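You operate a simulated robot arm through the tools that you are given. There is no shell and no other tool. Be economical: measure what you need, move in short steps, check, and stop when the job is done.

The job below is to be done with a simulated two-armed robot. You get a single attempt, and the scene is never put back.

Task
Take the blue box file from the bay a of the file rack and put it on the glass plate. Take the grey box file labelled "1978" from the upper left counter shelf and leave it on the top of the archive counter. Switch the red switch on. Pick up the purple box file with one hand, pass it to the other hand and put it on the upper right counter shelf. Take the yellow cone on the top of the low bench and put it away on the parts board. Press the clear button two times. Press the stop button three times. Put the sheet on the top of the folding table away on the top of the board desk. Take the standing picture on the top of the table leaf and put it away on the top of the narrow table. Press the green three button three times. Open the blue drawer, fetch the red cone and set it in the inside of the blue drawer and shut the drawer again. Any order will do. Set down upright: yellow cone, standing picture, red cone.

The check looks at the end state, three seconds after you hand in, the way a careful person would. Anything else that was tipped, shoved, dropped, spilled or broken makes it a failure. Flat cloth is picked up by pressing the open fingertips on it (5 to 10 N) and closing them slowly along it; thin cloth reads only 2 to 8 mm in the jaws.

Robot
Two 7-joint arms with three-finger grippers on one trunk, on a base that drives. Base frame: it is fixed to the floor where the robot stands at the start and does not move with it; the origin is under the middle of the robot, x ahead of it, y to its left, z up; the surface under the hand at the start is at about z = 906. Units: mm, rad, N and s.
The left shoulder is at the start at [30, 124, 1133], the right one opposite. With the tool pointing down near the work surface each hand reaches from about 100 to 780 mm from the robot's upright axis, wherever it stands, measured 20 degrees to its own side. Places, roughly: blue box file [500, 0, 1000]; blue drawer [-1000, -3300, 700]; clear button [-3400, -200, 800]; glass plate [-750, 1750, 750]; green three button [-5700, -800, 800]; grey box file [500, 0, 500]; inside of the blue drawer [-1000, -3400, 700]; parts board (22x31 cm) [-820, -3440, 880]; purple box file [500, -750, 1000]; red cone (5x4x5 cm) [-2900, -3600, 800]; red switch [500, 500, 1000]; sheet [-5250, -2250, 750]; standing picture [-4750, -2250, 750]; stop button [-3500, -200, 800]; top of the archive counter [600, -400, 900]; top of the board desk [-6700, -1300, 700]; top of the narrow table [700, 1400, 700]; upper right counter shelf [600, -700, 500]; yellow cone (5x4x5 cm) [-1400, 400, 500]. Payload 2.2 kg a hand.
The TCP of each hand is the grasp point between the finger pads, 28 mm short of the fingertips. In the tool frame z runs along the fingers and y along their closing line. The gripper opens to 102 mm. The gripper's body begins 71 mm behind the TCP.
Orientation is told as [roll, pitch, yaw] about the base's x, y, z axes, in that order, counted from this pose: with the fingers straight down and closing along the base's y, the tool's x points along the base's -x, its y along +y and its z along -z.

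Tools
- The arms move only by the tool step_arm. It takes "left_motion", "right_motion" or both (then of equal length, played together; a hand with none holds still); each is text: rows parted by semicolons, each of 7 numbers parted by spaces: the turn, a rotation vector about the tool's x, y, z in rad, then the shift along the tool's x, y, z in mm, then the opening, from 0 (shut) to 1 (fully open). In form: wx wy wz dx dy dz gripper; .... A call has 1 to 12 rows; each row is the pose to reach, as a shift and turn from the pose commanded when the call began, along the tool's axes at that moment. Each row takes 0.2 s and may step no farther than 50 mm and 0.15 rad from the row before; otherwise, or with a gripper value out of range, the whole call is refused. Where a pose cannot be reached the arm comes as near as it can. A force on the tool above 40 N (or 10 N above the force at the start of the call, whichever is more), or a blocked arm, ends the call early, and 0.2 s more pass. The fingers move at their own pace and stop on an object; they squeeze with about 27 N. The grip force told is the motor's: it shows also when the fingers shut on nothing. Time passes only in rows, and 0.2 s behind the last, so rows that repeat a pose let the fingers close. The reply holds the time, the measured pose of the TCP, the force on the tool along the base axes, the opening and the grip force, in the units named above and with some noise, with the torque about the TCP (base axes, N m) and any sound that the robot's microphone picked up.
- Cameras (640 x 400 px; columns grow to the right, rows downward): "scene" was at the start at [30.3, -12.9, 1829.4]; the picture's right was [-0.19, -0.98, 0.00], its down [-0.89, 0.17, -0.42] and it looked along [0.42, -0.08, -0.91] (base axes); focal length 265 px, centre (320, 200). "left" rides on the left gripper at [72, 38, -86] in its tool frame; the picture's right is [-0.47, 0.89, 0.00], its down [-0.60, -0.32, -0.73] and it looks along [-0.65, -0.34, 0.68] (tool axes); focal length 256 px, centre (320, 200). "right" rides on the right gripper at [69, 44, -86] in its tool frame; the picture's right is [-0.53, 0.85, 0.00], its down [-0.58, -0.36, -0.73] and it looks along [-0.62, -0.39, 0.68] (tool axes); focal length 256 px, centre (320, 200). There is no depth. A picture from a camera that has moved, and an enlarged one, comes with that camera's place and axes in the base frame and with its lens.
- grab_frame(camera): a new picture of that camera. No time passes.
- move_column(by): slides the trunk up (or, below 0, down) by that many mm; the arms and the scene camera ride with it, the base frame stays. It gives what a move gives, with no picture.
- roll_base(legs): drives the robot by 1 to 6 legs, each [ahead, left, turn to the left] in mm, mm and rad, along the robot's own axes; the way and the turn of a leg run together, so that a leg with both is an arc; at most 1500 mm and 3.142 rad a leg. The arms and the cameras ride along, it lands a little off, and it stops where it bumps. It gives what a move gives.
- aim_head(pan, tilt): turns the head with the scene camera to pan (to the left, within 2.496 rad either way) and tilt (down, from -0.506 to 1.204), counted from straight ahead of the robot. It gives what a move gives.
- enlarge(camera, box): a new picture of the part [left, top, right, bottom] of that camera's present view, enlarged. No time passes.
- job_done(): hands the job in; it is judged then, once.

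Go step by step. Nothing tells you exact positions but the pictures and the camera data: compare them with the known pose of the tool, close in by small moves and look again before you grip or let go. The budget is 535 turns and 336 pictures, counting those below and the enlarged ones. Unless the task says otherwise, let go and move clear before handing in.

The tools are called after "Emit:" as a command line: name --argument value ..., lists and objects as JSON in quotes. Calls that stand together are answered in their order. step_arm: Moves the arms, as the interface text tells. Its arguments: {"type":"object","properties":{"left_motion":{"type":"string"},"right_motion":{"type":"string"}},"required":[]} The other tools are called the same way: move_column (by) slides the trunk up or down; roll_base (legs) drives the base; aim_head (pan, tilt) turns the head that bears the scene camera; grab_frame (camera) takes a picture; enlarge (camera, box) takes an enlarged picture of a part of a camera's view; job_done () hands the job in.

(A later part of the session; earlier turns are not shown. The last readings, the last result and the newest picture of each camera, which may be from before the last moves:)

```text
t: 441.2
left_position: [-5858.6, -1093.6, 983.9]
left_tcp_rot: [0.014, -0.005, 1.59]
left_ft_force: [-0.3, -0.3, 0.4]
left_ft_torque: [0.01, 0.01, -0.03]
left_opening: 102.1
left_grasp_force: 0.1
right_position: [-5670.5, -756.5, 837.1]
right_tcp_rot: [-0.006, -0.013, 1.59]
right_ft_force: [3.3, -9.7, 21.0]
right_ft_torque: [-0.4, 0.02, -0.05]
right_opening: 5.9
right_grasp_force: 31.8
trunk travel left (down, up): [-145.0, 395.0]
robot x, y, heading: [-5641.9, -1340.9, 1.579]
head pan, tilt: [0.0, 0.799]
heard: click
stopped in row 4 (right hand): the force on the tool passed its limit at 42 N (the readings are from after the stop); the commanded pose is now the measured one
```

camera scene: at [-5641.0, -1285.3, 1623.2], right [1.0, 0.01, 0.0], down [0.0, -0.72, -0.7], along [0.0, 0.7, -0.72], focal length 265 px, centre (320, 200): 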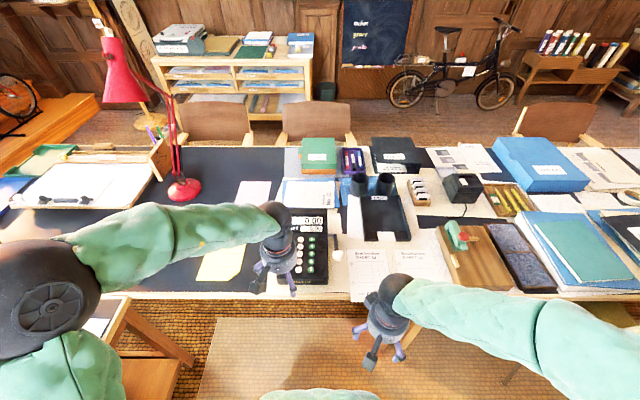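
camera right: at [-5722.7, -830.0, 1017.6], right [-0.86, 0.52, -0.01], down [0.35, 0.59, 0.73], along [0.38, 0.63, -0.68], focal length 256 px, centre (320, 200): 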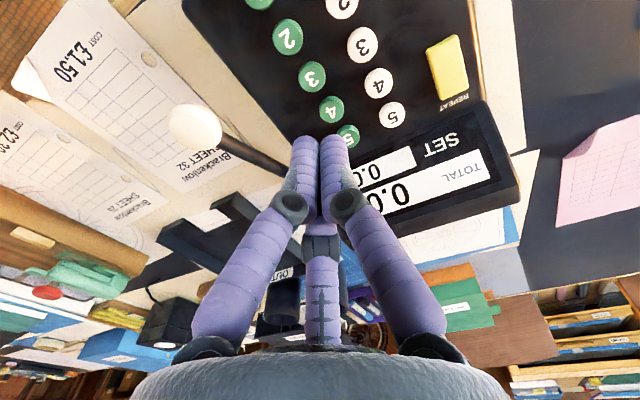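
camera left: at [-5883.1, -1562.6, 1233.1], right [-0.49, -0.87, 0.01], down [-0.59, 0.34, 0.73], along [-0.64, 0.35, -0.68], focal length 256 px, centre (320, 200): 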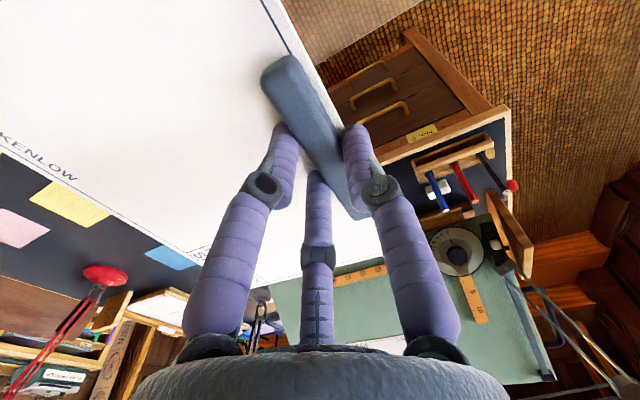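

One click (key bottomed at tips z≈809). Release and check.

Emit:
step_arm --right_motion "0 0 0 0 0 -8 0; 0 0 0 0 0 -14 0; 0 0 0 0 0 -14 0"

Emit:
enlarge --camera "scene" --box '[255, 195, 355, 295]'

Emit:
enlarge --camera "right" --box '[220, 40, 420, 190]'

```text
t: 442.0
left_position: [-5858.1, -1089.9, 982.3]
left_tcp_rot: [0.012, -0.001, 1.589]
left_ft_force: [-0.4, 0.9, -0.4]
left_ft_torque: [0.0, -0.02, -0.01]
left_opening: 101.8
left_grasp_force: 0.1
right_position: [-5670.7, -757.1, 843.4]
right_tcp_rot: [-0.004, -0.004, 1.591]
right_ft_force: [0.5, -0.9, 1.1]
right_ft_torque: [-0.04, 0.03, 0.01]
right_opening: 2.0
right_grasp_force: 31.8
trunk travel left (down, up): [-145.0, 395.0]
robot x, y, heading: [-5642.1, -1333.3, 1.574]
head pan, tilt: [0.0, 0.799]
```

```text
4.00 times, centred on (305, 245) of scene
camera zoom: at [-5641.1, -1285.3, 1623.1], right [1.0, 0.01, 0.0], down [0.0, -0.72, -0.7], along [0.0, 0.7, -0.72], focal length 1061 px, centre (380, 20)
```

zoom: 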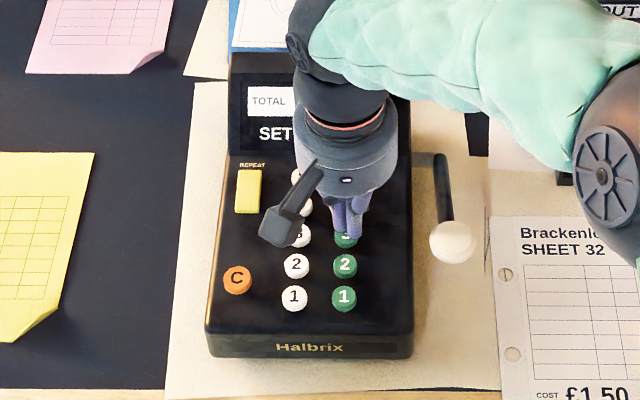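

```text
2.67 times, centred on (320, 115) of right
camera zoom: at [-5714.4, -827.6, 928.4], right [-0.86, 0.52, 0.0], down [0.35, 0.58, 0.73], along [0.38, 0.63, -0.68], focal length 683 px, centre (320, 427)
```

zoom: 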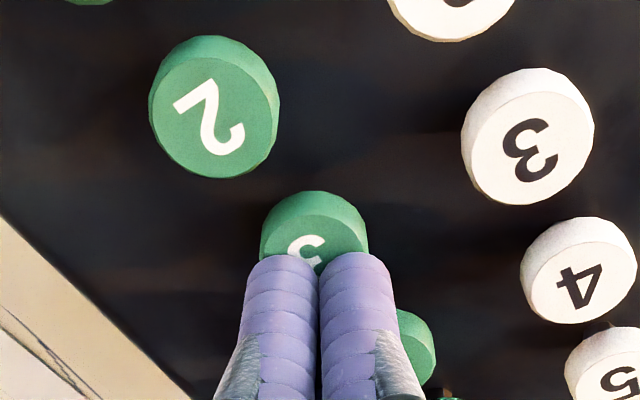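

Register unmoved. Rise fully, then second press.

Emit:
step_arm --right_motion "0 0 0 1 0 -8 0; 0 0 0 2 0 -14 0; 0 0 0 2 0 -14 0"

Emit:
step_arm --right_motion "0 0 0 0 0 6 0; 0 0 0 0 0 10 0; 0 0 0 0 0 13 0; 0 0 0 0 0 15 0; 0 0 0 0 0 17 0; 0 0 0 0 0 19 0"

```text
t: 442.8
left_position: [-5859.1, -1090.5, 983.8]
left_tcp_rot: [0.011, -0.002, 1.592]
left_ft_force: [-0.2, -0.4, 0.4]
left_ft_torque: [-0.02, 0.02, 0.02]
left_opening: 102.0
left_grasp_force: 0.0
right_position: [-5671.6, -758.5, 858.2]
right_tcp_rot: [-0.002, -0.005, 1.591]
right_ft_force: [0.8, -0.3, -0.1]
right_ft_torque: [0.02, -0.03, 0.01]
right_opening: 2.2
right_grasp_force: 31.8
trunk travel left (down, up): [-145.0, 395.0]
robot x, y, heading: [-5640.7, -1335.1, 1.58]
head pan, tilt: [0.0, 0.799]
```

```text
t: 444.2
left_position: [-5858.7, -1091.2, 981.9]
left_tcp_rot: [0.011, -0.003, 1.591]
left_ft_force: [0.7, -0.2, 0.6]
left_ft_torque: [0.0, -0.02, -0.04]
left_opening: 102.0
left_grasp_force: 0.1
right_position: [-5672.2, -758.0, 839.8]
right_tcp_rot: [-0.006, -0.005, 1.591]
right_ft_force: [-0.2, -1.9, 2.6]
right_ft_torque: [-0.08, -0.01, -0.01]
right_opening: 6.0
right_grasp_force: 32.0
trunk travel left (down, up): [-145.0, 395.0]
robot x, y, heading: [-5639.5, -1333.0, 1.583]
head pan, tilt: [0.0, 0.799]
heard: click
```

Second click. Release fully and press the third time.

Emit:
step_arm --right_motion "0 0 0 0 0 -10 0; 0 0 0 0 0 -18 0; 0 0 0 0 0 -18 0"

Emit:
step_arm --right_motion "0 0 0 0 0 6 0; 0 0 0 0 0 10 0; 0 0 0 0 0 13 0; 0 0 0 0 0 15 0; 0 0 0 0 0 17 0; 0 0 0 0 0 18 0"

```text
t: 445.0
left_position: [-5858.7, -1090.3, 982.3]
left_tcp_rot: [0.011, -0.002, 1.591]
left_ft_force: [0.1, 0.3, 0.2]
left_ft_torque: [0.03, 0.01, -0.02]
left_opening: 102.2
left_grasp_force: 0.0
right_position: [-5670.8, -758.8, 857.7]
right_tcp_rot: [-0.005, -0.006, 1.593]
right_ft_force: [0.1, 0.9, 0.3]
right_ft_torque: [0.0, -0.01, 0.0]
right_opening: 2.4
right_grasp_force: 31.2
trunk travel left (down, up): [-145.0, 395.0]
robot x, y, heading: [-5642.2, -1333.2, 1.583]
head pan, tilt: [0.0, 0.799]
```

```text
t: 446.4
left_position: [-5857.7, -1089.6, 982.9]
left_tcp_rot: [0.012, -0.004, 1.59]
left_ft_force: [0.2, 0.3, -0.1]
left_ft_torque: [-0.01, -0.01, -0.01]
left_opening: 101.9
left_grasp_force: 0.1
right_position: [-5671.4, -757.7, 840.0]
right_tcp_rot: [-0.006, -0.004, 1.592]
right_ft_force: [0.0, -1.0, 3.3]
right_ft_torque: [-0.06, 0.0, -0.04]
right_opening: 5.8
right_grasp_force: 31.4
trunk travel left (down, up): [-145.0, 395.0]
robot x, y, heading: [-5643.8, -1334.4, 1.577]
head pan, tilt: [0.0, 0.799]
heard: click
```

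Three clicks. Retract and check the register, then drive round to the south side of the table leaf.

Emit:
step_arm --right_motion "0 0 0 0 0 -30 0; 0 0 0 0 0 -75 0; 0 0 0 0 0 -120 0; 0 0 0 40 0 -140 0.4; 0 0 0 85 0 -150 0.8; 0 0 0 130 0 -150 1; 0 0 0 175 -20 -150 1; 0 0 0 220 -40 -150 1; 0 0 0 260 -60 -150 1"

Emit:
enlarge --camera "scene" --box '[255, 195, 355, 295]'

Emit:
roll_base --legs '[[-145, 0, 0], [0, -1000, 0], [0, -560, 0], [-700, 0, 0], [-620, 0, 0], [0, 460, 0]]'

Emit:
aim_head --pan 0.0 --tilt 0.8

Emit:
grab_frame --camera "scene"

```text
t: 448.4
left_position: [-5858.0, -1090.6, 981.8]
left_tcp_rot: [0.012, -0.004, 1.592]
left_ft_force: [0.5, 0.1, 0.1]
left_ft_torque: [0.0, 0.01, 0.02]
left_opening: 102.0
left_grasp_force: 0.0
right_position: [-5605.5, -1019.5, 988.1]
right_tcp_rot: [-0.004, -0.005, 1.592]
right_ft_force: [-0.1, -0.4, -0.9]
right_ft_torque: [0.05, 0.06, -0.01]
right_opening: 102.1
right_grasp_force: 0.0
trunk travel left (down, up): [-145.0, 395.0]
robot x, y, heading: [-5642.4, -1335.1, 1.573]
head pan, tilt: [0.0, 0.799]
```

```text
4.00 times, centred on (305, 245) of scene
camera zoom: at [-5640.2, -1286.7, 1623.2], right [1.0, 0.01, 0.0], down [0.0, -0.72, -0.7], along [0.0, 0.7, -0.72], focal length 1061 px, centre (380, 20)
```

zoom: 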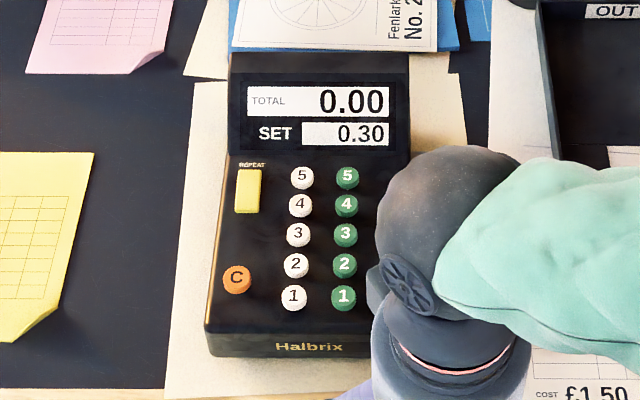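

```text
t: 466.1
left_position: [-4750.5, -2544.5, 983.1]
left_tcp_rot: [0.013, -0.003, 1.603]
left_ft_force: [0.9, -0.1, 0.7]
left_ft_torque: [0.01, -0.02, -0.02]
left_opening: 102.2
left_grasp_force: 0.0
right_position: [-4498.5, -2471.4, 989.3]
right_tcp_rot: [-0.006, -0.005, 1.602]
right_ft_force: [0.3, -0.1, 0.1]
right_ft_torque: [-0.02, 0.02, 0.01]
right_opening: 102.0
right_grasp_force: 0.1
trunk travel left (down, up): [-145.0, 395.0]
robot x, y, heading: [-4530.2, -2787.0, 1.59]
head pan, tilt: [0.0, 0.799]
```

```text
t: 466.7
left_position: [-4750.2, -2545.3, 982.9]
left_tcp_rot: [0.011, -0.002, 1.603]
left_ft_force: [-0.4, 0.4, 0.8]
left_ft_torque: [0.01, 0.02, 0.04]
left_opening: 102.0
left_grasp_force: 0.1
right_position: [-4497.8, -2471.3, 988.6]
right_tcp_rot: [-0.006, -0.006, 1.601]
right_ft_force: [0.7, 0.3, 0.0]
right_ft_torque: [-0.04, 0.0, 0.0]
right_opening: 102.1
right_grasp_force: 0.0
trunk travel left (down, up): [-145.0, 395.0]
robot x, y, heading: [-4527.5, -2790.2, 1.593]
head pan, tilt: [0.0, 0.799]
```

```text
127 pictures are left
camera scene: at [-4530.1, -2738.6, 1623.2], right [1.0, 0.02, 0.0], down [0.01, -0.72, -0.7], along [-0.01, 0.7, -0.72], focal length 265 px, centre (320, 200)
```

scene: 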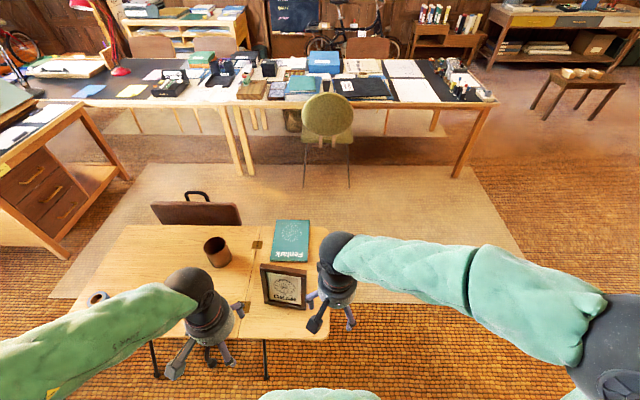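

SET shows 0.30 as expected for green 3. Now zoom on the standing picture.

Emit:
enlarge --camera "scene" --box '[220, 210, 360, 330]'

Emit:
grab_frame --camera "right"

Emit:
grab_frame --camera "left"

```text
3.33 times, centred on (290, 270) of scene
camera zoom: at [-4530.1, -2738.6, 1623.2], right [1.0, 0.02, 0.0], down [0.01, -0.72, -0.7], along [-0.01, 0.7, -0.72], focal length 884 px, centre (420, -33)
```

zoom: 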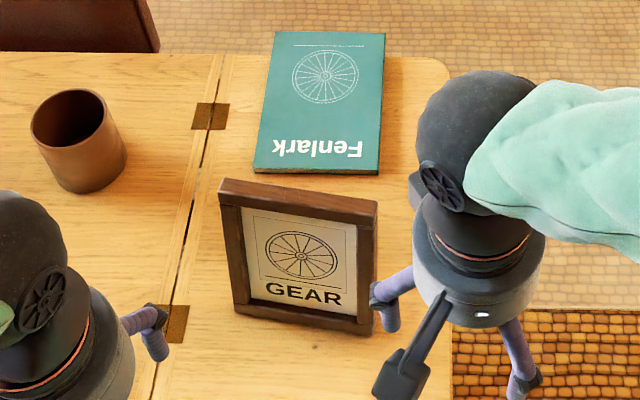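

```text
125 pictures are left
camera right: at [-4540.0, -2542.0, 1073.2], right [-0.86, 0.51, 0.0], down [0.34, 0.58, 0.74], along [0.37, 0.63, -0.68], focal length 256 px, centre (320, 200)
```

right: 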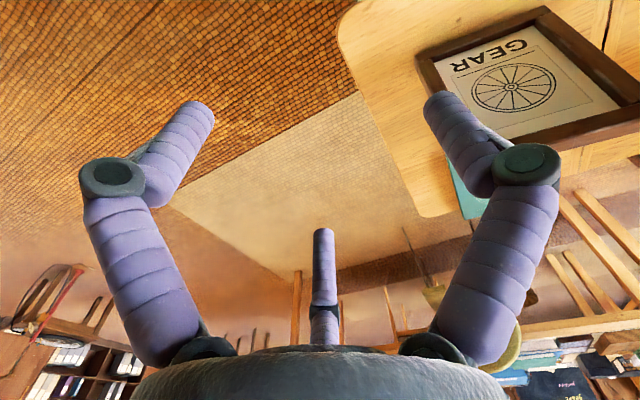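

```text
124 pictures are left
camera left: at [-4784.9, -2619.8, 1068.8], right [-0.9, 0.44, 0.01], down [0.31, 0.61, 0.73], along [0.31, 0.66, -0.68], focal length 256 px, centre (320, 200)
```

left: 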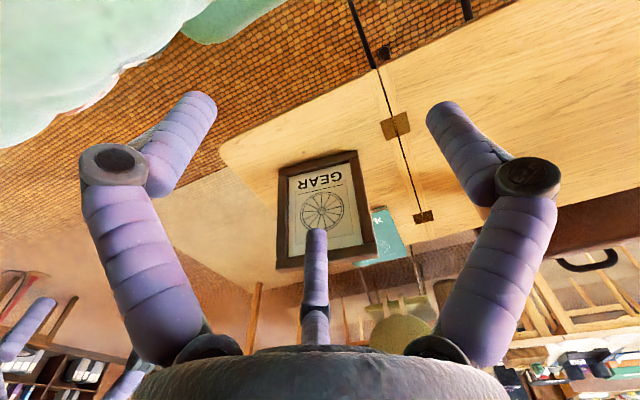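

Frame: ~147×200 mm, top edge from (−4721,−2313) to (−4575,−2328) at z≈891, leaning back ~10°. Shift the base left 120 and yaw the right hand so it closes across the frame.

Emit:
roll_base --legs '[[0, 120, -0.02]]'

Emit:
step_arm --right_motion "0 0 0.144 0 0 -5 1; 0 0 0.288 0 0 -10 1; 0 0 0.432 0 0 -15 1; 0 0 0.576 0 0 -20 1; 0 0 0.72 0 0 -25 1; 0 0 0.864 0 0 -30 1; 0 0 1.008 0 0 -30 1; 0 0 1.152 0 0 -30 1; 0 0 1.296 0 0 -30 1; 0 0 1.44 0 0 -30 1; 0 0 1.584 0 0 -30 1; 0 0 1.70 0 0 -30 1"

Emit:
grab_frame --camera "scene"

Emit:
grab_frame --camera "right"

```text
t: 468.0
left_position: [-4868.1, -2541.6, 983.3]
left_tcp_rot: [0.011, -0.002, 1.58]
left_ft_force: [-0.5, -0.2, -0.5]
left_ft_torque: [-0.01, -0.04, -0.03]
left_opening: 102.0
left_grasp_force: 0.2
right_position: [-4613.6, -2471.4, 988.9]
right_tcp_rot: [-0.006, -0.006, 1.581]
right_ft_force: [0.3, 0.2, -0.4]
right_ft_torque: [0.0, -0.01, 0.02]
right_opening: 101.9
right_grasp_force: 0.1
trunk travel left (down, up): [-145.0, 395.0]
robot x, y, heading: [-4648.7, -2790.7, 1.567]
head pan, tilt: [0.0, 0.799]
```

```text
t: 470.6
left_position: [-4865.2, -2541.9, 982.7]
left_tcp_rot: [0.011, -0.004, 1.582]
left_ft_force: [-0.2, 0.9, -0.7]
left_ft_torque: [-0.01, -0.01, 0.02]
left_opening: 102.1
left_grasp_force: 0.1
right_position: [-4612.1, -2472.2, 1018.6]
right_tcp_rot: [0.005, -0.003, -0.122]
right_ft_force: [0.0, -0.2, -0.4]
right_ft_torque: [-0.02, 0.0, 0.0]
right_opening: 102.1
right_grasp_force: 0.0
trunk travel left (down, up): [-145.0, 395.0]
robot x, y, heading: [-4652.6, -2789.2, 1.569]
head pan, tilt: [0.0, 0.799]
```

```text
123 pictures are left
camera scene: at [-4649.8, -2739.3, 1623.2], right [1.0, 0.0, 0.0], down [0.0, -0.72, -0.7], along [0.0, 0.7, -0.72], focal length 265 px, centre (320, 200)
```

scene: 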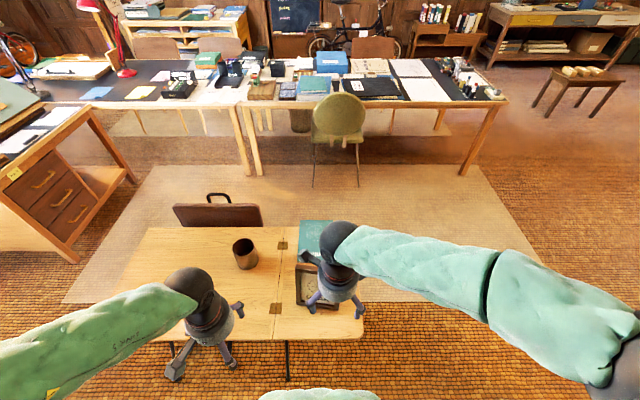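

```text
122 pictures are left
camera right: at [-4675.6, -2421.3, 1103.8], right [0.63, 0.77, 0.01], down [0.53, -0.44, 0.73], along [0.57, -0.46, -0.68], focal length 256 px, centre (320, 200)
```

right: 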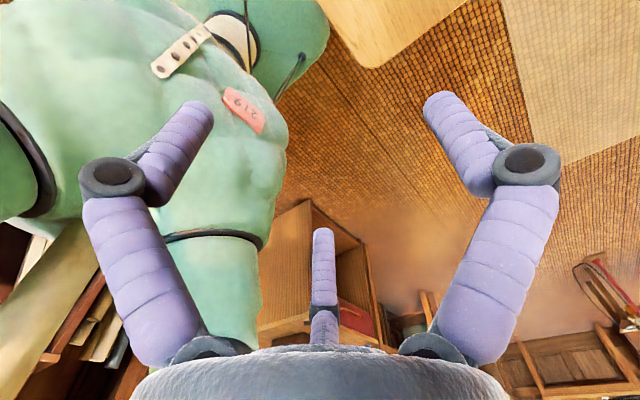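

Now tilt the hand ~0.15 rad to match the frame's lean and move above its top edge.

Emit:
step_arm --right_motion "0.04 0 0 14 36 0 0.8; 0.08 0 0 27 72 0 0.8; 0.12 0 0 41 108 10 0.8; 0.16 0 0 54 145 20 0.8; 0.16 0 0 54 145 20 0.8"

Emit:
grab_frame --camera "right"

Emit:
enlarge --camera "scene" --box '[250, 180, 390, 330]'

Emit:
grab_frame --camera "left"

```text
t: 471.8
left_position: [-4865.4, -2542.1, 982.8]
left_tcp_rot: [0.012, -0.003, 1.581]
left_ft_force: [-0.2, 0.4, 0.3]
left_ft_torque: [0.0, 0.02, -0.03]
left_opening: 101.9
left_grasp_force: 0.0
right_position: [-4648.7, -2322.9, 999.6]
right_tcp_rot: [-0.156, -0.003, -0.118]
right_ft_force: [-0.1, -0.3, 0.9]
right_ft_torque: [0.02, 0.01, -0.01]
right_opening: 81.9
right_grasp_force: 0.1
trunk travel left (down, up): [-145.0, 395.0]
robot x, y, heading: [-4649.4, -2785.6, 1.565]
head pan, tilt: [0.0, 0.799]
```

```text
121 pictures are left
camera right: at [-4710.7, -2257.7, 1077.0], right [0.63, 0.77, -0.13], down [0.54, -0.31, 0.78], along [0.56, -0.56, -0.61], focal length 256 px, centre (320, 200)
```

right: 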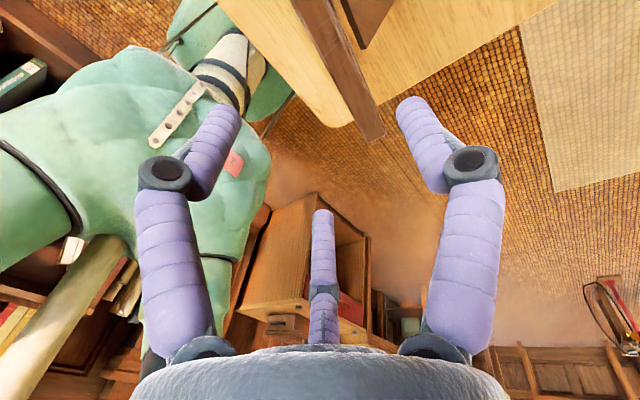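

```text
2.67 times, centred on (320, 255) of scene
camera zoom: at [-4649.6, -2740.1, 1623.2], right [1.0, 0.0, 0.0], down [0.0, -0.72, -0.7], along [0.0, 0.7, -0.72], focal length 707 px, centre (320, 53)
```

zoom: 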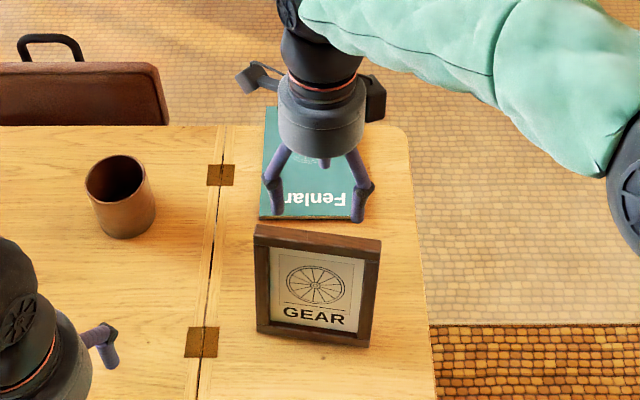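

```text
119 pictures are left
camera left: at [-4902.0, -2615.9, 1068.9], right [-0.89, 0.46, 0.01], down [0.32, 0.61, 0.73], along [0.32, 0.65, -0.68], focal length 256 px, centre (320, 200)
```

left: 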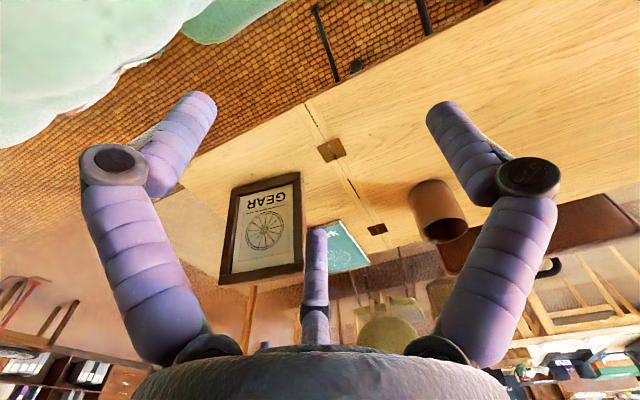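

Emit:
enlarge --camera "right" --box '[230, 0, 430, 160]'

```text
2.50 times, centred on (330, 80) of right
camera zoom: at [-4710.7, -2257.7, 1077.0], right [0.63, 0.77, -0.13], down [0.54, -0.31, 0.78], along [0.56, -0.56, -0.61], focal length 640 px, centre (295, 500)
```

zoom: 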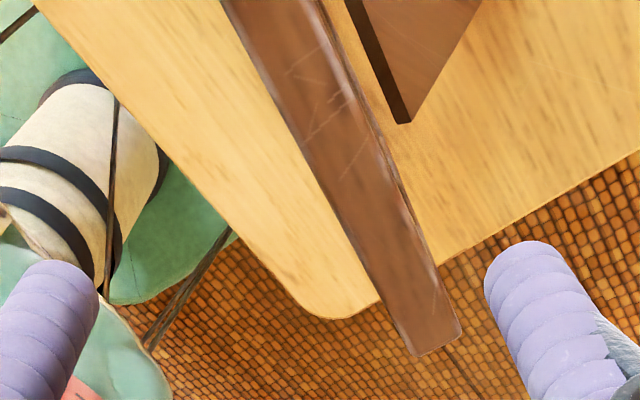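

Frame thickness ≈19 mm, centre y≈−2318 at the top. Descend along the tilted axis, correcting 16 mm north.

Emit:
step_arm --right_motion "0 0 0 0 8 20 0.8; 0 0 0 0 16 45 0.8; 0 0 0 0 16 70 0.8; 0 0 0 0 16 70 0.8"

Emit:
grab_frame --camera "right"

Emit:
enlarge --camera "scene" --box '[250, 180, 390, 330]'

```text
t: 472.8
left_position: [-4865.3, -2541.5, 983.0]
left_tcp_rot: [0.013, -0.003, 1.582]
left_ft_force: [-0.4, 0.7, 0.7]
left_ft_torque: [0.01, 0.02, 0.0]
left_opening: 101.8
left_grasp_force: 0.1
right_position: [-4647.8, -2317.2, 927.1]
right_tcp_rot: [-0.156, -0.004, -0.119]
right_ft_force: [-0.3, -0.1, 0.5]
right_ft_torque: [-0.01, 0.04, -0.01]
right_opening: 81.4
right_grasp_force: 0.0
trunk travel left (down, up): [-145.0, 395.0]
robot x, y, heading: [-4651.3, -2789.3, 1.566]
head pan, tilt: [0.0, 0.799]
```

```text
117 pictures are left
camera right: at [-4710.4, -2253.0, 1004.6], right [0.63, 0.77, -0.13], down [0.54, -0.31, 0.78], along [0.56, -0.56, -0.61], focal length 256 px, centre (320, 200)
```

right: 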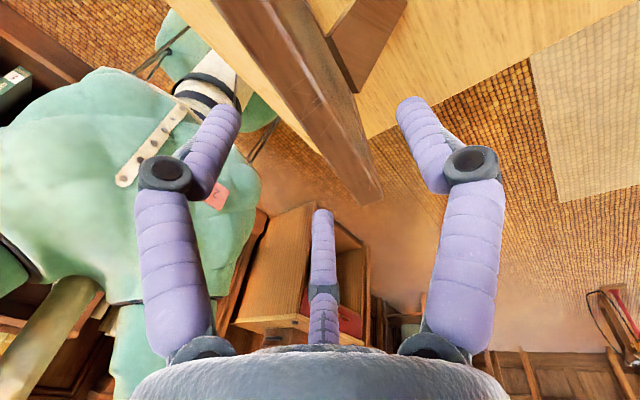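

```text
2.67 times, centred on (320, 255) of scene
camera zoom: at [-4649.8, -2739.3, 1623.2], right [1.0, 0.0, 0.0], down [0.0, -0.72, -0.7], along [0.0, 0.7, -0.72], focal length 707 px, centre (320, 53)
```

zoom: 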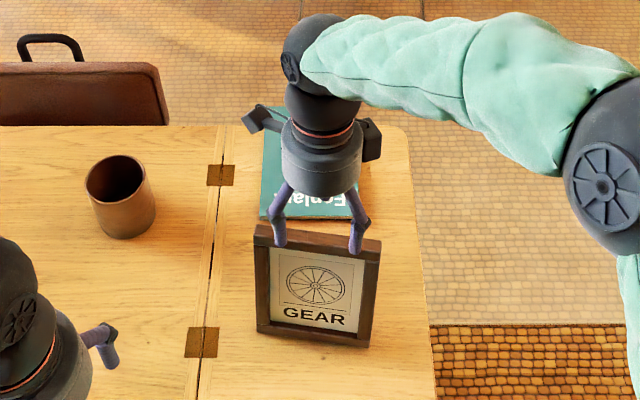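

Fingers straddle the frame. Descend the rest and grip.

Emit:
step_arm --right_motion "0 0 0 0 2 20 0.8; 0 0 0 0 2 40 0.8; 0 0 0 0 2 58 0.8; 0 0 0 0 2 58 0.8; 0 0 0 0 2 58 0.5; 0 0 0 0 2 58 0.3; 0 0 0 0 2 58 0.1; 0 0 0 0 2 58 0.1; 0 0 0 0 2 58 0.1"

Emit:
grab_frame --camera "right"

Emit:
enlarge --camera "scene" --box '[250, 180, 390, 330]'

```text
t: 474.8
left_position: [-4865.3, -2542.6, 982.6]
left_tcp_rot: [0.011, -0.002, 1.581]
left_ft_force: [0.4, -0.1, -0.7]
left_ft_torque: [0.0, 0.02, 0.0]
left_opening: 102.1
left_grasp_force: 0.0
right_position: [-4647.6, -2324.2, 869.9]
right_tcp_rot: [-0.155, -0.004, -0.118]
right_ft_force: [-1.5, -4.0, 6.2]
right_ft_torque: [-0.86, 0.16, 0.01]
right_opening: 30.8
right_grasp_force: 26.5
trunk travel left (down, up): [-145.0, 395.0]
robot x, y, heading: [-4645.1, -2786.3, 1.57]
head pan, tilt: [0.0, 0.799]
```

```text
115 pictures are left
camera right: at [-4711.1, -2261.2, 947.0], right [0.63, 0.77, -0.13], down [0.54, -0.31, 0.78], along [0.56, -0.56, -0.61], focal length 256 px, centre (320, 200)
```

right: 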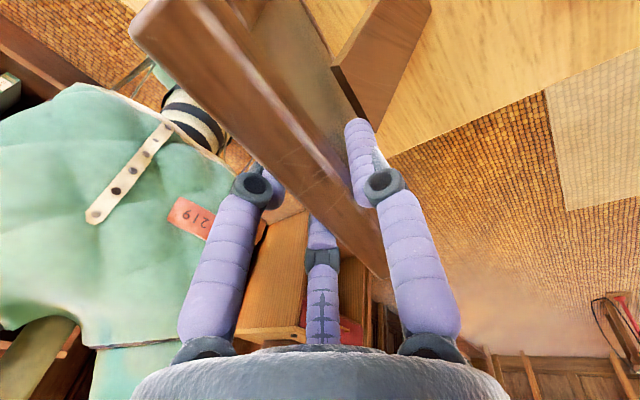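

```text
2.67 times, centred on (320, 255) of scene
camera zoom: at [-4649.9, -2740.1, 1623.3], right [1.0, 0.0, 0.0], down [0.0, -0.72, -0.7], along [0.0, 0.7, -0.72], focal length 707 px, centre (320, 53)
```

zoom: 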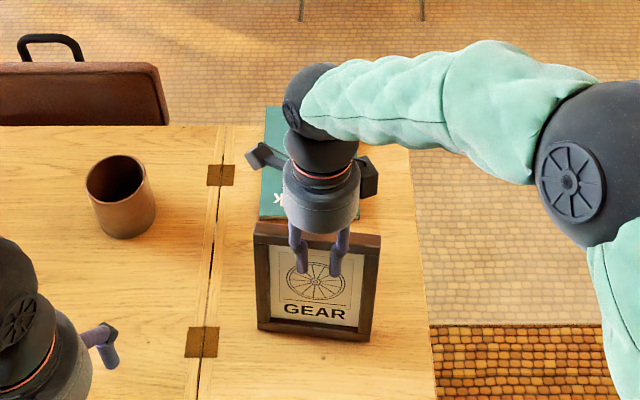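

Gripped across the frame. Lift vertically and check.

Emit:
step_arm --right_motion "0 0 0 0 -2 -10 0.1; 0 0 0 0 -5 -30 0.1; 0 0 0 0 -9 -60 0.1; 0 0 0 0 -15 -100 0.1; 0 0 0 0 -23 -145 0.1; 0 0 0 0 -23 -145 0.1"

Emit:
enlarge --camera "scene" --box '[250, 180, 390, 330]'

Emit:
grab_frame --camera "left"

```text
t: 476.2
left_position: [-4865.7, -2541.8, 982.3]
left_tcp_rot: [0.013, -0.002, 1.582]
left_ft_force: [0.1, 0.6, 0.6]
left_ft_torque: [-0.01, 0.01, -0.01]
left_opening: 102.2
left_grasp_force: 0.0
right_position: [-4648.0, -2323.5, 1016.4]
right_tcp_rot: [-0.156, -0.003, -0.119]
right_ft_force: [-0.8, -0.1, -3.4]
right_ft_torque: [-0.02, -0.02, 0.02]
right_opening: 30.3
right_grasp_force: 26.4
trunk travel left (down, up): [-145.0, 395.0]
robot x, y, heading: [-4649.4, -2785.9, 1.57]
head pan, tilt: [0.0, 0.799]
```

```text
2.67 times, centred on (320, 255) of scene
camera zoom: at [-4649.8, -2738.6, 1623.1], right [1.0, 0.0, 0.0], down [0.0, -0.72, -0.7], along [0.0, 0.7, -0.72], focal length 707 px, centre (320, 53)
```

zoom: 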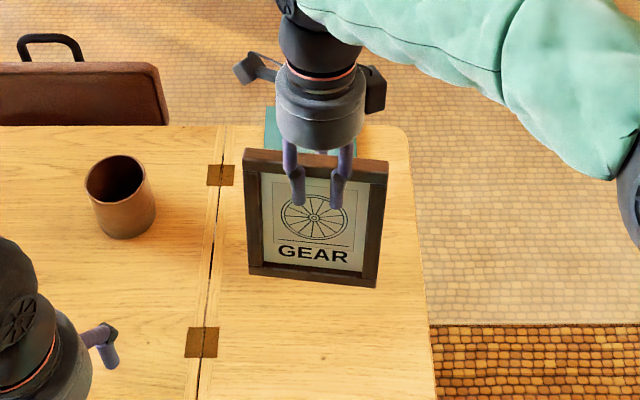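

```text
112 pictures are left
camera left: at [-4902.1, -2615.0, 1068.6], right [-0.89, 0.46, 0.01], down [0.32, 0.61, 0.73], along [0.32, 0.65, -0.68], focal length 256 px, centre (320, 200)
```

left: 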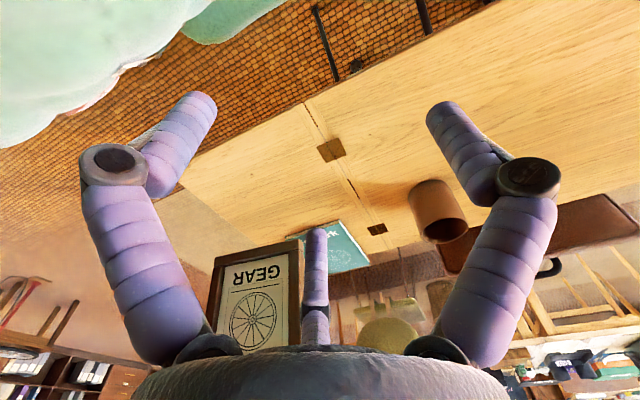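

The picture is held well (≈3.4 N). Raise the trunk and drive the long way to the narrow table, in checked stages.

Emit:
move_column --by 140

Emit:
roll_base --legs '[[-150, 0, 0], [0, -650, 0], [0, 0, -1.57], [0, 500, 0], [1000, 0, 0], [600, 0, 0]]'

Emit:
aim_head --pan 1.2 --tilt 0.5

Emit:
grab_frame --camera "scene"

```text
t: 477.8
left_position: [-4864.7, -2540.8, 1122.5]
left_tcp_rot: [0.011, -0.002, 1.582]
left_ft_force: [0.3, -0.4, 0.1]
left_ft_torque: [-0.04, -0.01, -0.02]
left_opening: 101.9
left_grasp_force: 0.2
right_position: [-4649.1, -2324.7, 1156.3]
right_tcp_rot: [-0.156, -0.005, -0.117]
right_ft_force: [0.5, 0.8, -3.3]
right_ft_torque: [-0.02, -0.03, -0.02]
right_opening: 30.1
right_grasp_force: 27.1
trunk travel left (down, up): [-285.0, 255.0]
robot x, y, heading: [-4649.8, -2788.8, 1.566]
head pan, tilt: [0.0, 0.799]
```

```text
t: 482.3
left_position: [-4242.4, -2685.8, 1121.8]
left_tcp_rot: [0.013, -0.001, 1.561]
left_ft_force: [-0.8, 0.6, 0.2]
left_ft_torque: [-0.01, -0.01, 0.02]
left_opening: 101.9
left_grasp_force: 0.1
right_position: [-4020.1, -2473.2, 1156.0]
right_tcp_rot: [-0.157, -0.005, -0.14]
right_ft_force: [-0.3, 1.3, -3.2]
right_ft_torque: [-0.02, -0.05, -0.02]
right_opening: 30.2
right_grasp_force: 26.8
trunk travel left (down, up): [-285.0, 255.0]
robot x, y, heading: [-4031.6, -2934.6, 1.546]
head pan, tilt: [0.0, 0.799]
stopped in leg 2: the robot was blocked; the commanded pose is now the measured one
```

```text
t: 483.7
left_position: [-4241.6, -2685.3, 1123.0]
left_tcp_rot: [0.012, -0.004, 1.56]
left_ft_force: [0.0, 0.2, -0.4]
left_ft_torque: [-0.02, 0.0, 0.03]
left_opening: 102.0
left_grasp_force: 0.0
right_position: [-4020.5, -2474.1, 1156.6]
right_tcp_rot: [-0.157, -0.004, -0.142]
right_ft_force: [-0.4, 0.1, -3.1]
right_ft_torque: [0.0, 0.0, 0.0]
right_opening: 30.1
right_grasp_force: 27.1
trunk travel left (down, up): [-285.0, 255.0]
robot x, y, heading: [-4033.5, -2937.4, 1.543]
head pan, tilt: [1.201, 0.499]
```

```text
111 pictures are left
camera scene: at [-4115.7, -2933.7, 1789.1], right [0.39, 0.92, 0.0], down [0.44, -0.18, -0.88], along [-0.81, 0.34, -0.48], focal length 265 px, centre (320, 200)
```

scene: 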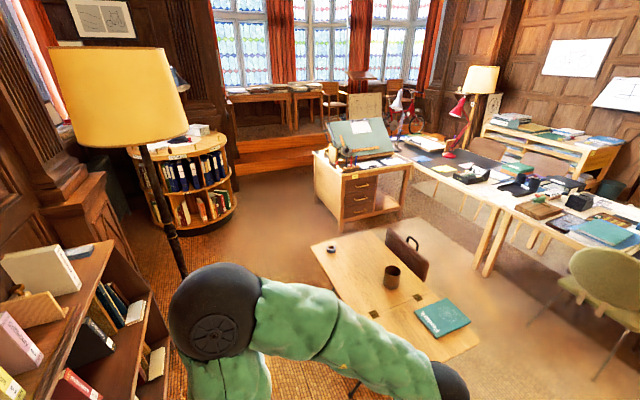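

Blocked near the end of leg 2. Look to the right/behind to see what touched.

Emit:
aim_head --pan -1.8 --tilt 0.8

Emit:
grab_frame --camera "scene"

```text
t: 486.3
left_position: [-4240.8, -2685.9, 1122.6]
left_tcp_rot: [0.011, -0.003, 1.56]
left_ft_force: [0.0, -0.4, -1.0]
left_ft_torque: [0.01, 0.02, 0.0]
left_opening: 102.2
left_grasp_force: 0.0
right_position: [-4018.9, -2473.0, 1157.0]
right_tcp_rot: [-0.156, -0.004, -0.142]
right_ft_force: [-0.9, 0.0, -2.3]
right_ft_torque: [0.03, 0.0, -0.01]
right_opening: 30.5
right_grasp_force: 27.1
trunk travel left (down, up): [-285.0, 255.0]
robot x, y, heading: [-4030.0, -2941.8, 1.549]
head pan, tilt: [-1.799, 0.799]
```

```text
110 pictures are left
camera scene: at [-3953.5, -2989.1, 1763.2], right [-0.25, -0.97, 0.0], down [-0.69, 0.18, -0.7], along [0.67, -0.17, -0.72], focal length 265 px, centre (320, 200)
```

scene: 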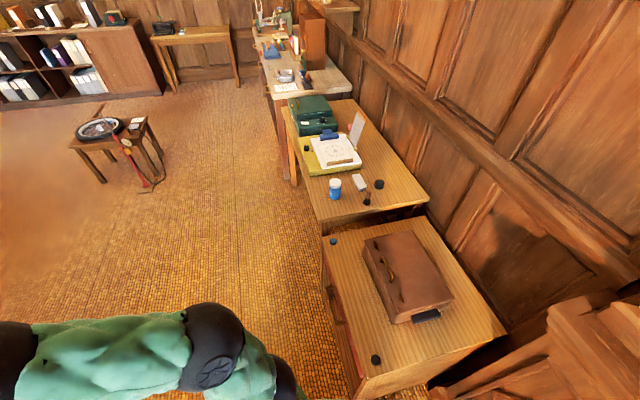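

The red-drawer cabinet's corner was touched lightly; nothing moved. Move north first, then continue.

Emit:
roll_base --legs '[[350, 0, 0], [0, 0, -1.545], [0, 200, 0], [800, 0, 0], [800, 0, 0]]'

Emit:
aim_head --pan 0.9 --tilt 0.5

Emit:
grab_frame --camera "scene"

```text
t: 501.3
left_position: [-2171.9, -2189.0, 1122.5]
left_tcp_rot: [0.012, -0.002, 0.002]
left_ft_force: [0.5, 0.2, 0.2]
left_ft_torque: [0.01, 0.0, 0.02]
left_opening: 102.0
left_grasp_force: 0.1
right_position: [-1955.2, -2408.2, 1156.9]
right_tcp_rot: [-0.155, -0.005, -1.698]
right_ft_force: [0.4, -0.4, -3.7]
right_ft_torque: [-0.01, 0.04, 0.01]
right_opening: 30.2
right_grasp_force: 26.5
trunk travel left (down, up): [-285.0, 255.0]
robot x, y, heading: [-2419.7, -2401.0, -0.013]
head pan, tilt: [-1.799, 0.799]
```

```text
t: 503.7
left_position: [-2171.8, -2187.8, 1121.9]
left_tcp_rot: [0.013, -0.003, 0.001]
left_ft_force: [0.0, -0.4, 1.9]
left_ft_torque: [0.02, 0.01, -0.02]
left_opening: 101.8
left_grasp_force: 0.1
right_position: [-1957.0, -2406.9, 1157.6]
right_tcp_rot: [-0.156, -0.003, -1.698]
right_ft_force: [0.2, 0.0, -2.1]
right_ft_torque: [-0.05, 0.02, 0.01]
right_opening: 30.0
right_grasp_force: 27.0
trunk travel left (down, up): [-285.0, 255.0]
robot x, y, heading: [-2418.0, -2401.3, -0.01]
head pan, tilt: [0.901, 0.499]
```

```text
109 pictures are left
camera scene: at [-2393.0, -2332.4, 1789.1], right [0.78, -0.63, 0.0], down [-0.3, -0.37, -0.88], along [0.55, 0.68, -0.48], focal length 265 px, centre (320, 200)
```

scene: 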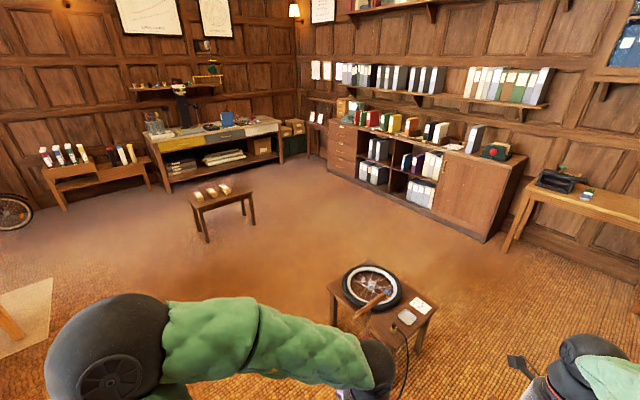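

Path is clear. Continue north then east toward the narrow table.

Emit:
roll_base --legs '[[0, 1150, 0.01], [0, 1150, 0], [0, 1120, 0], [1000, 0, 0], [850, 0, 0]]'

Emit:
aim_head --pan 0.0 --tilt 0.6

Emit:
grab_frame --camera "scene"

```text
t: 529.3
left_position: [-314.4, 1245.7, 1122.2]
left_tcp_rot: [0.013, -0.001, 0.02]
left_ft_force: [-0.1, -0.4, 0.9]
left_ft_torque: [0.0, 0.0, 0.05]
left_opening: 102.0
left_grasp_force: 0.0
right_position: [-94.9, 1032.6, 1156.4]
right_tcp_rot: [-0.155, -0.004, -1.681]
right_ft_force: [0.9, -1.2, -4.0]
right_ft_torque: [-0.01, 0.03, -0.03]
right_opening: 30.1
right_grasp_force: 26.8
trunk travel left (down, up): [-285.0, 255.0]
robot x, y, heading: [-557.1, 1027.8, 0.003]
head pan, tilt: [0.901, 0.499]
```

```text
t: 530.5
left_position: [-314.5, 1246.5, 1121.5]
left_tcp_rot: [0.012, -0.002, 0.02]
left_ft_force: [-0.2, -0.1, -0.1]
left_ft_torque: [-0.01, 0.0, 0.01]
left_opening: 102.1
left_grasp_force: 0.0
right_position: [-95.3, 1032.8, 1156.8]
right_tcp_rot: [-0.156, -0.004, -1.681]
right_ft_force: [0.6, -0.1, -2.9]
right_ft_torque: [-0.02, -0.02, 0.04]
right_opening: 30.2
right_grasp_force: 26.8
trunk travel left (down, up): [-285.0, 255.0]
robot x, y, heading: [-560.5, 1029.1, 0.004]
head pan, tilt: [0.0, 0.6]
```

```text
108 pictures are left
camera scene: at [-500.2, 1027.7, 1780.1], right [0.01, -1.0, 0.0], down [-0.57, 0.0, -0.82], along [0.82, 0.01, -0.57], focal length 265 px, centre (320, 200)
```

scene: 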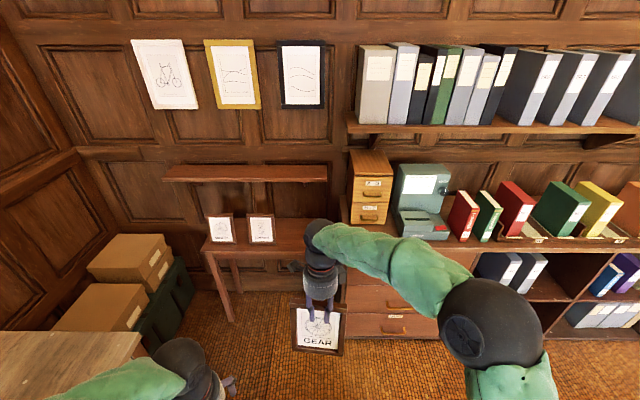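

Emit:
enlarge --camera "scene" --box '[180, 150, 360, 290]'

```text
2.86 times, centred on (270, 220) of scene
camera zoom: at [-500.2, 1027.7, 1780.1], right [0.01, -1.0, 0.0], down [-0.57, 0.0, -0.82], along [0.82, 0.01, -0.57], focal length 758 px, centre (463, 143)
```

zoom: 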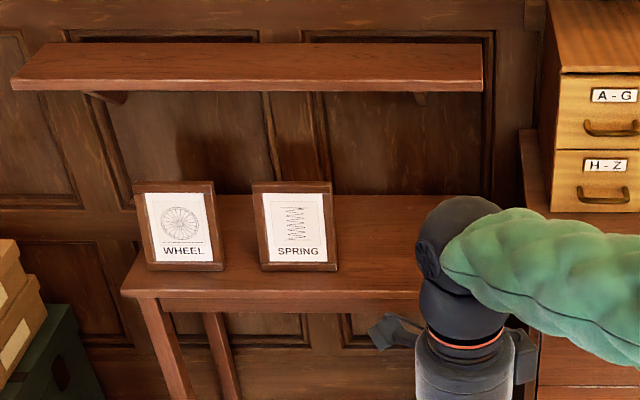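

The third slot is right of SPRING: target frame centre y≈1160, front edge x≈565, beneath a ledge (x≥698). Drive up in front of the table.

Emit:
roll_base --legs '[[0, 128, 0], [540, 0, 0]]'

Emit:
aim_head --pan 0.15 --tilt 0.9

Emit:
grab_frame --camera "scene"

Emit:
grab_frame --camera "left"

```text
t: 534.5
left_position: [223.9, 1377.3, 1122.9]
left_tcp_rot: [0.013, -0.001, 0.02]
left_ft_force: [0.8, 0.8, -0.4]
left_ft_torque: [0.01, 0.01, -0.03]
left_opening: 102.1
left_grasp_force: 0.1
right_position: [443.5, 1163.4, 1157.5]
right_tcp_rot: [-0.157, -0.003, -1.681]
right_ft_force: [-0.2, -0.7, -2.2]
right_ft_torque: [0.01, -0.03, 0.03]
right_opening: 30.2
right_grasp_force: 27.1
trunk travel left (down, up): [-285.0, 255.0]
robot x, y, heading: [-17.8, 1158.0, 0.007]
head pan, tilt: [0.0, 0.6]
```

```text
t: 535.3
left_position: [222.7, 1376.9, 1122.5]
left_tcp_rot: [0.012, -0.003, 0.02]
left_ft_force: [-0.4, 0.8, 0.1]
left_ft_torque: [0.0, -0.01, 0.02]
left_opening: 102.1
left_grasp_force: 0.1
right_position: [442.9, 1163.2, 1156.7]
right_tcp_rot: [-0.156, -0.003, -1.68]
right_ft_force: [-0.7, -0.2, -3.2]
right_ft_torque: [-0.03, -0.03, -0.02]
right_opening: 30.5
right_grasp_force: 26.6
trunk travel left (down, up): [-285.0, 255.0]
robot x, y, heading: [-19.3, 1159.8, 0.008]
head pan, tilt: [0.15, 0.901]
```

```text
106 pictures are left
camera scene: at [24.5, 1169.7, 1755.3], right [0.16, -0.99, 0.0], down [-0.77, -0.12, -0.62], along [0.61, 0.1, -0.78], focal length 265 px, centre (320, 200)
```

scene: 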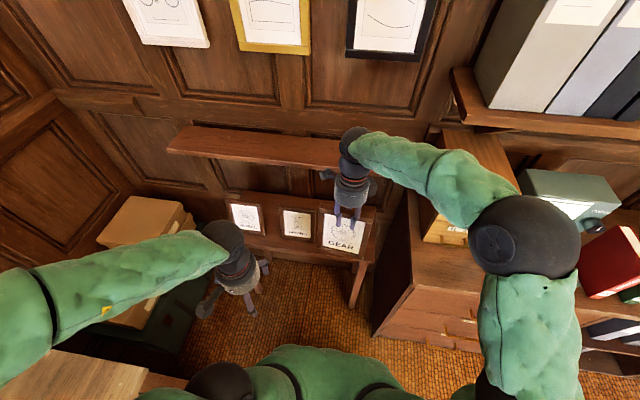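

```text
105 pictures are left
camera left: at [150.2, 1412.2, 1208.7], right [0.45, 0.89, 0.01], down [0.61, -0.31, 0.73], along [0.66, -0.32, -0.68], focal length 256 px, centre (320, 200)
```

left: 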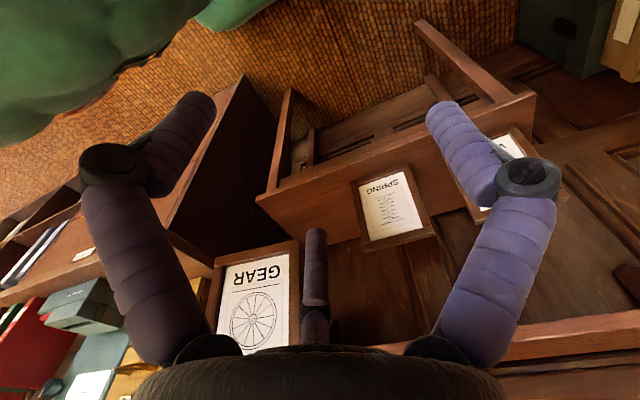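

Table front edge x≈563, right end y≈1009; SPRING's base at x≈620, y 1280–1425. Lower the trunk here, square the frame's yaw, then extend.

Emit:
move_column --by -230

Emit:
step_arm --right_motion "0 0 -0.05 0 25 3 0.1; 0 0 -0.1 0 50 7 0.1; 0 0 -0.11 0 80 12 0.1; 0 0 -0.11 0 110 17 0.1; 0 0 -0.11 0 110 17 0.1"

Emit:
grab_frame --camera "scene"

Emit:
grab_frame --camera "left"

```text
t: 537.7
left_position: [223.4, 1377.9, 893.0]
left_tcp_rot: [0.012, -0.002, 0.021]
left_ft_force: [-0.2, -0.3, 0.6]
left_ft_torque: [-0.01, -0.02, 0.0]
left_opening: 102.1
left_grasp_force: 0.1
right_position: [443.9, 1162.5, 927.6]
right_tcp_rot: [-0.156, -0.004, -1.682]
right_ft_force: [0.5, -0.6, -2.2]
right_ft_torque: [-0.02, -0.01, 0.03]
right_opening: 30.3
right_grasp_force: 26.9
trunk travel left (down, up): [-55.0, 485.0]
robot x, y, heading: [-19.5, 1162.5, 0.008]
head pan, tilt: [0.15, 0.901]
```

```text
t: 538.9
left_position: [223.1, 1377.6, 891.2]
left_tcp_rot: [0.014, -0.004, 0.022]
left_ft_force: [0.1, 0.0, 0.0]
left_ft_torque: [0.03, 0.02, -0.04]
left_opening: 102.1
left_grasp_force: 0.0
right_position: [548.6, 1151.2, 894.2]
right_tcp_rot: [-0.153, 0.012, -1.571]
right_ft_force: [-0.4, -0.3, -2.8]
right_ft_torque: [-0.06, -0.01, 0.01]
right_opening: 30.0
right_grasp_force: 27.5
trunk travel left (down, up): [-55.0, 485.0]
robot x, y, heading: [-18.6, 1155.3, 0.006]
head pan, tilt: [0.15, 0.901]
```

```text
104 pictures are left
camera scene: at [24.3, 1169.7, 1525.3], right [0.16, -0.99, 0.0], down [-0.77, -0.12, -0.62], along [0.61, 0.1, -0.78], focal length 265 px, centre (320, 200)
```

scene: 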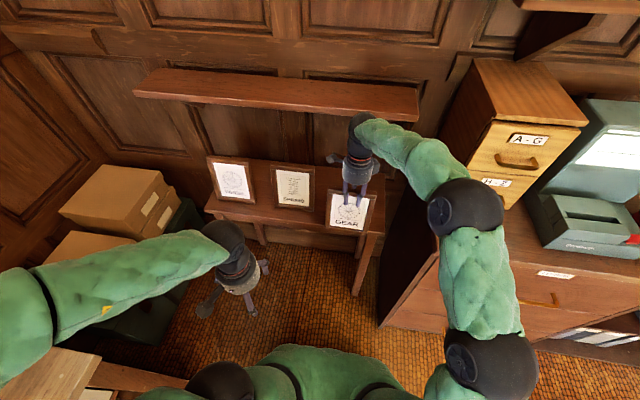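

```text
103 pictures are left
camera left: at [150.1, 1412.2, 978.8], right [0.45, 0.89, 0.01], down [0.61, -0.31, 0.73], along [0.66, -0.32, -0.68], focal length 256 px, centre (320, 200)
```

left: 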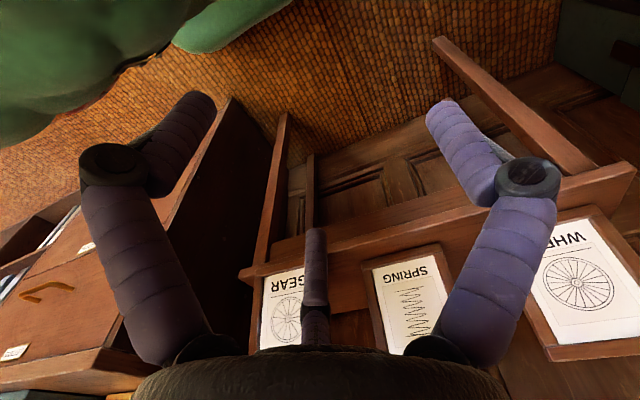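

I mis-signed the tilt and lost some height (frame bottom ≈719, still clear). Raise 25 and move forward 63, then view the clearance to the ledge.

Emit:
step_arm --right_motion "0 0 0 0 -4 -25 0.1; 0 0 0 0 20 -29 0.1; 0 0 0 0 40 -32 0.1; 0 0 0 0 58 -35 0.1; 0 0 0 0 58 -35 0.1"

Emit:
enlarge --camera "scene" --box '[240, 70, 440, 260]'

Emit:
grab_frame --camera "right"

```text
t: 540.1
left_position: [224.4, 1377.6, 893.5]
left_tcp_rot: [0.012, -0.006, 0.022]
left_ft_force: [-0.5, 0.6, -1.1]
left_ft_torque: [-0.01, 0.0, 0.01]
left_opening: 101.8
left_grasp_force: 0.0
right_position: [612.0, 1150.8, 917.7]
right_tcp_rot: [-0.153, 0.012, -1.572]
right_ft_force: [-0.3, 0.2, -2.7]
right_ft_torque: [-0.02, 0.02, 0.0]
right_opening: 30.2
right_grasp_force: 26.9
trunk travel left (down, up): [-55.0, 485.0]
robot x, y, heading: [-15.8, 1157.2, 0.005]
head pan, tilt: [0.15, 0.901]
```

```text
2.11 times, centred on (340, 165) of scene
camera zoom: at [24.6, 1169.7, 1525.3], right [0.16, -0.99, 0.0], down [-0.77, -0.12, -0.62], along [0.61, 0.1, -0.78], focal length 558 px, centre (278, 274)
```

zoom: 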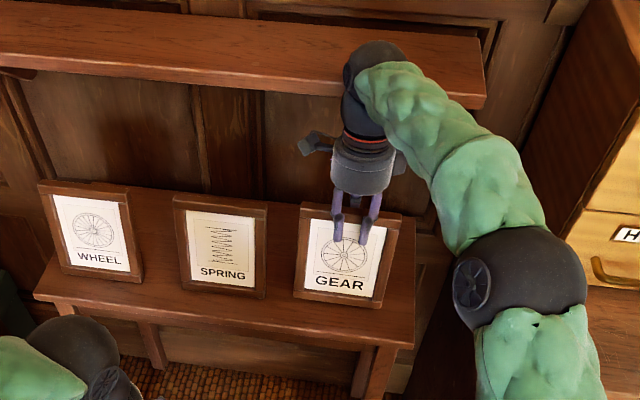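

```text
101 pictures are left
camera right: at [668.0, 1219.1, 996.8], right [0.83, -0.53, -0.14], down [-0.25, -0.59, 0.77], along [-0.49, -0.61, -0.62], focal length 256 px, centre (320, 200)
```

right: 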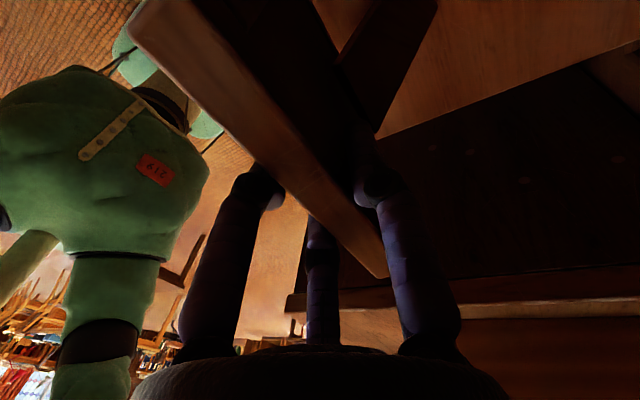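

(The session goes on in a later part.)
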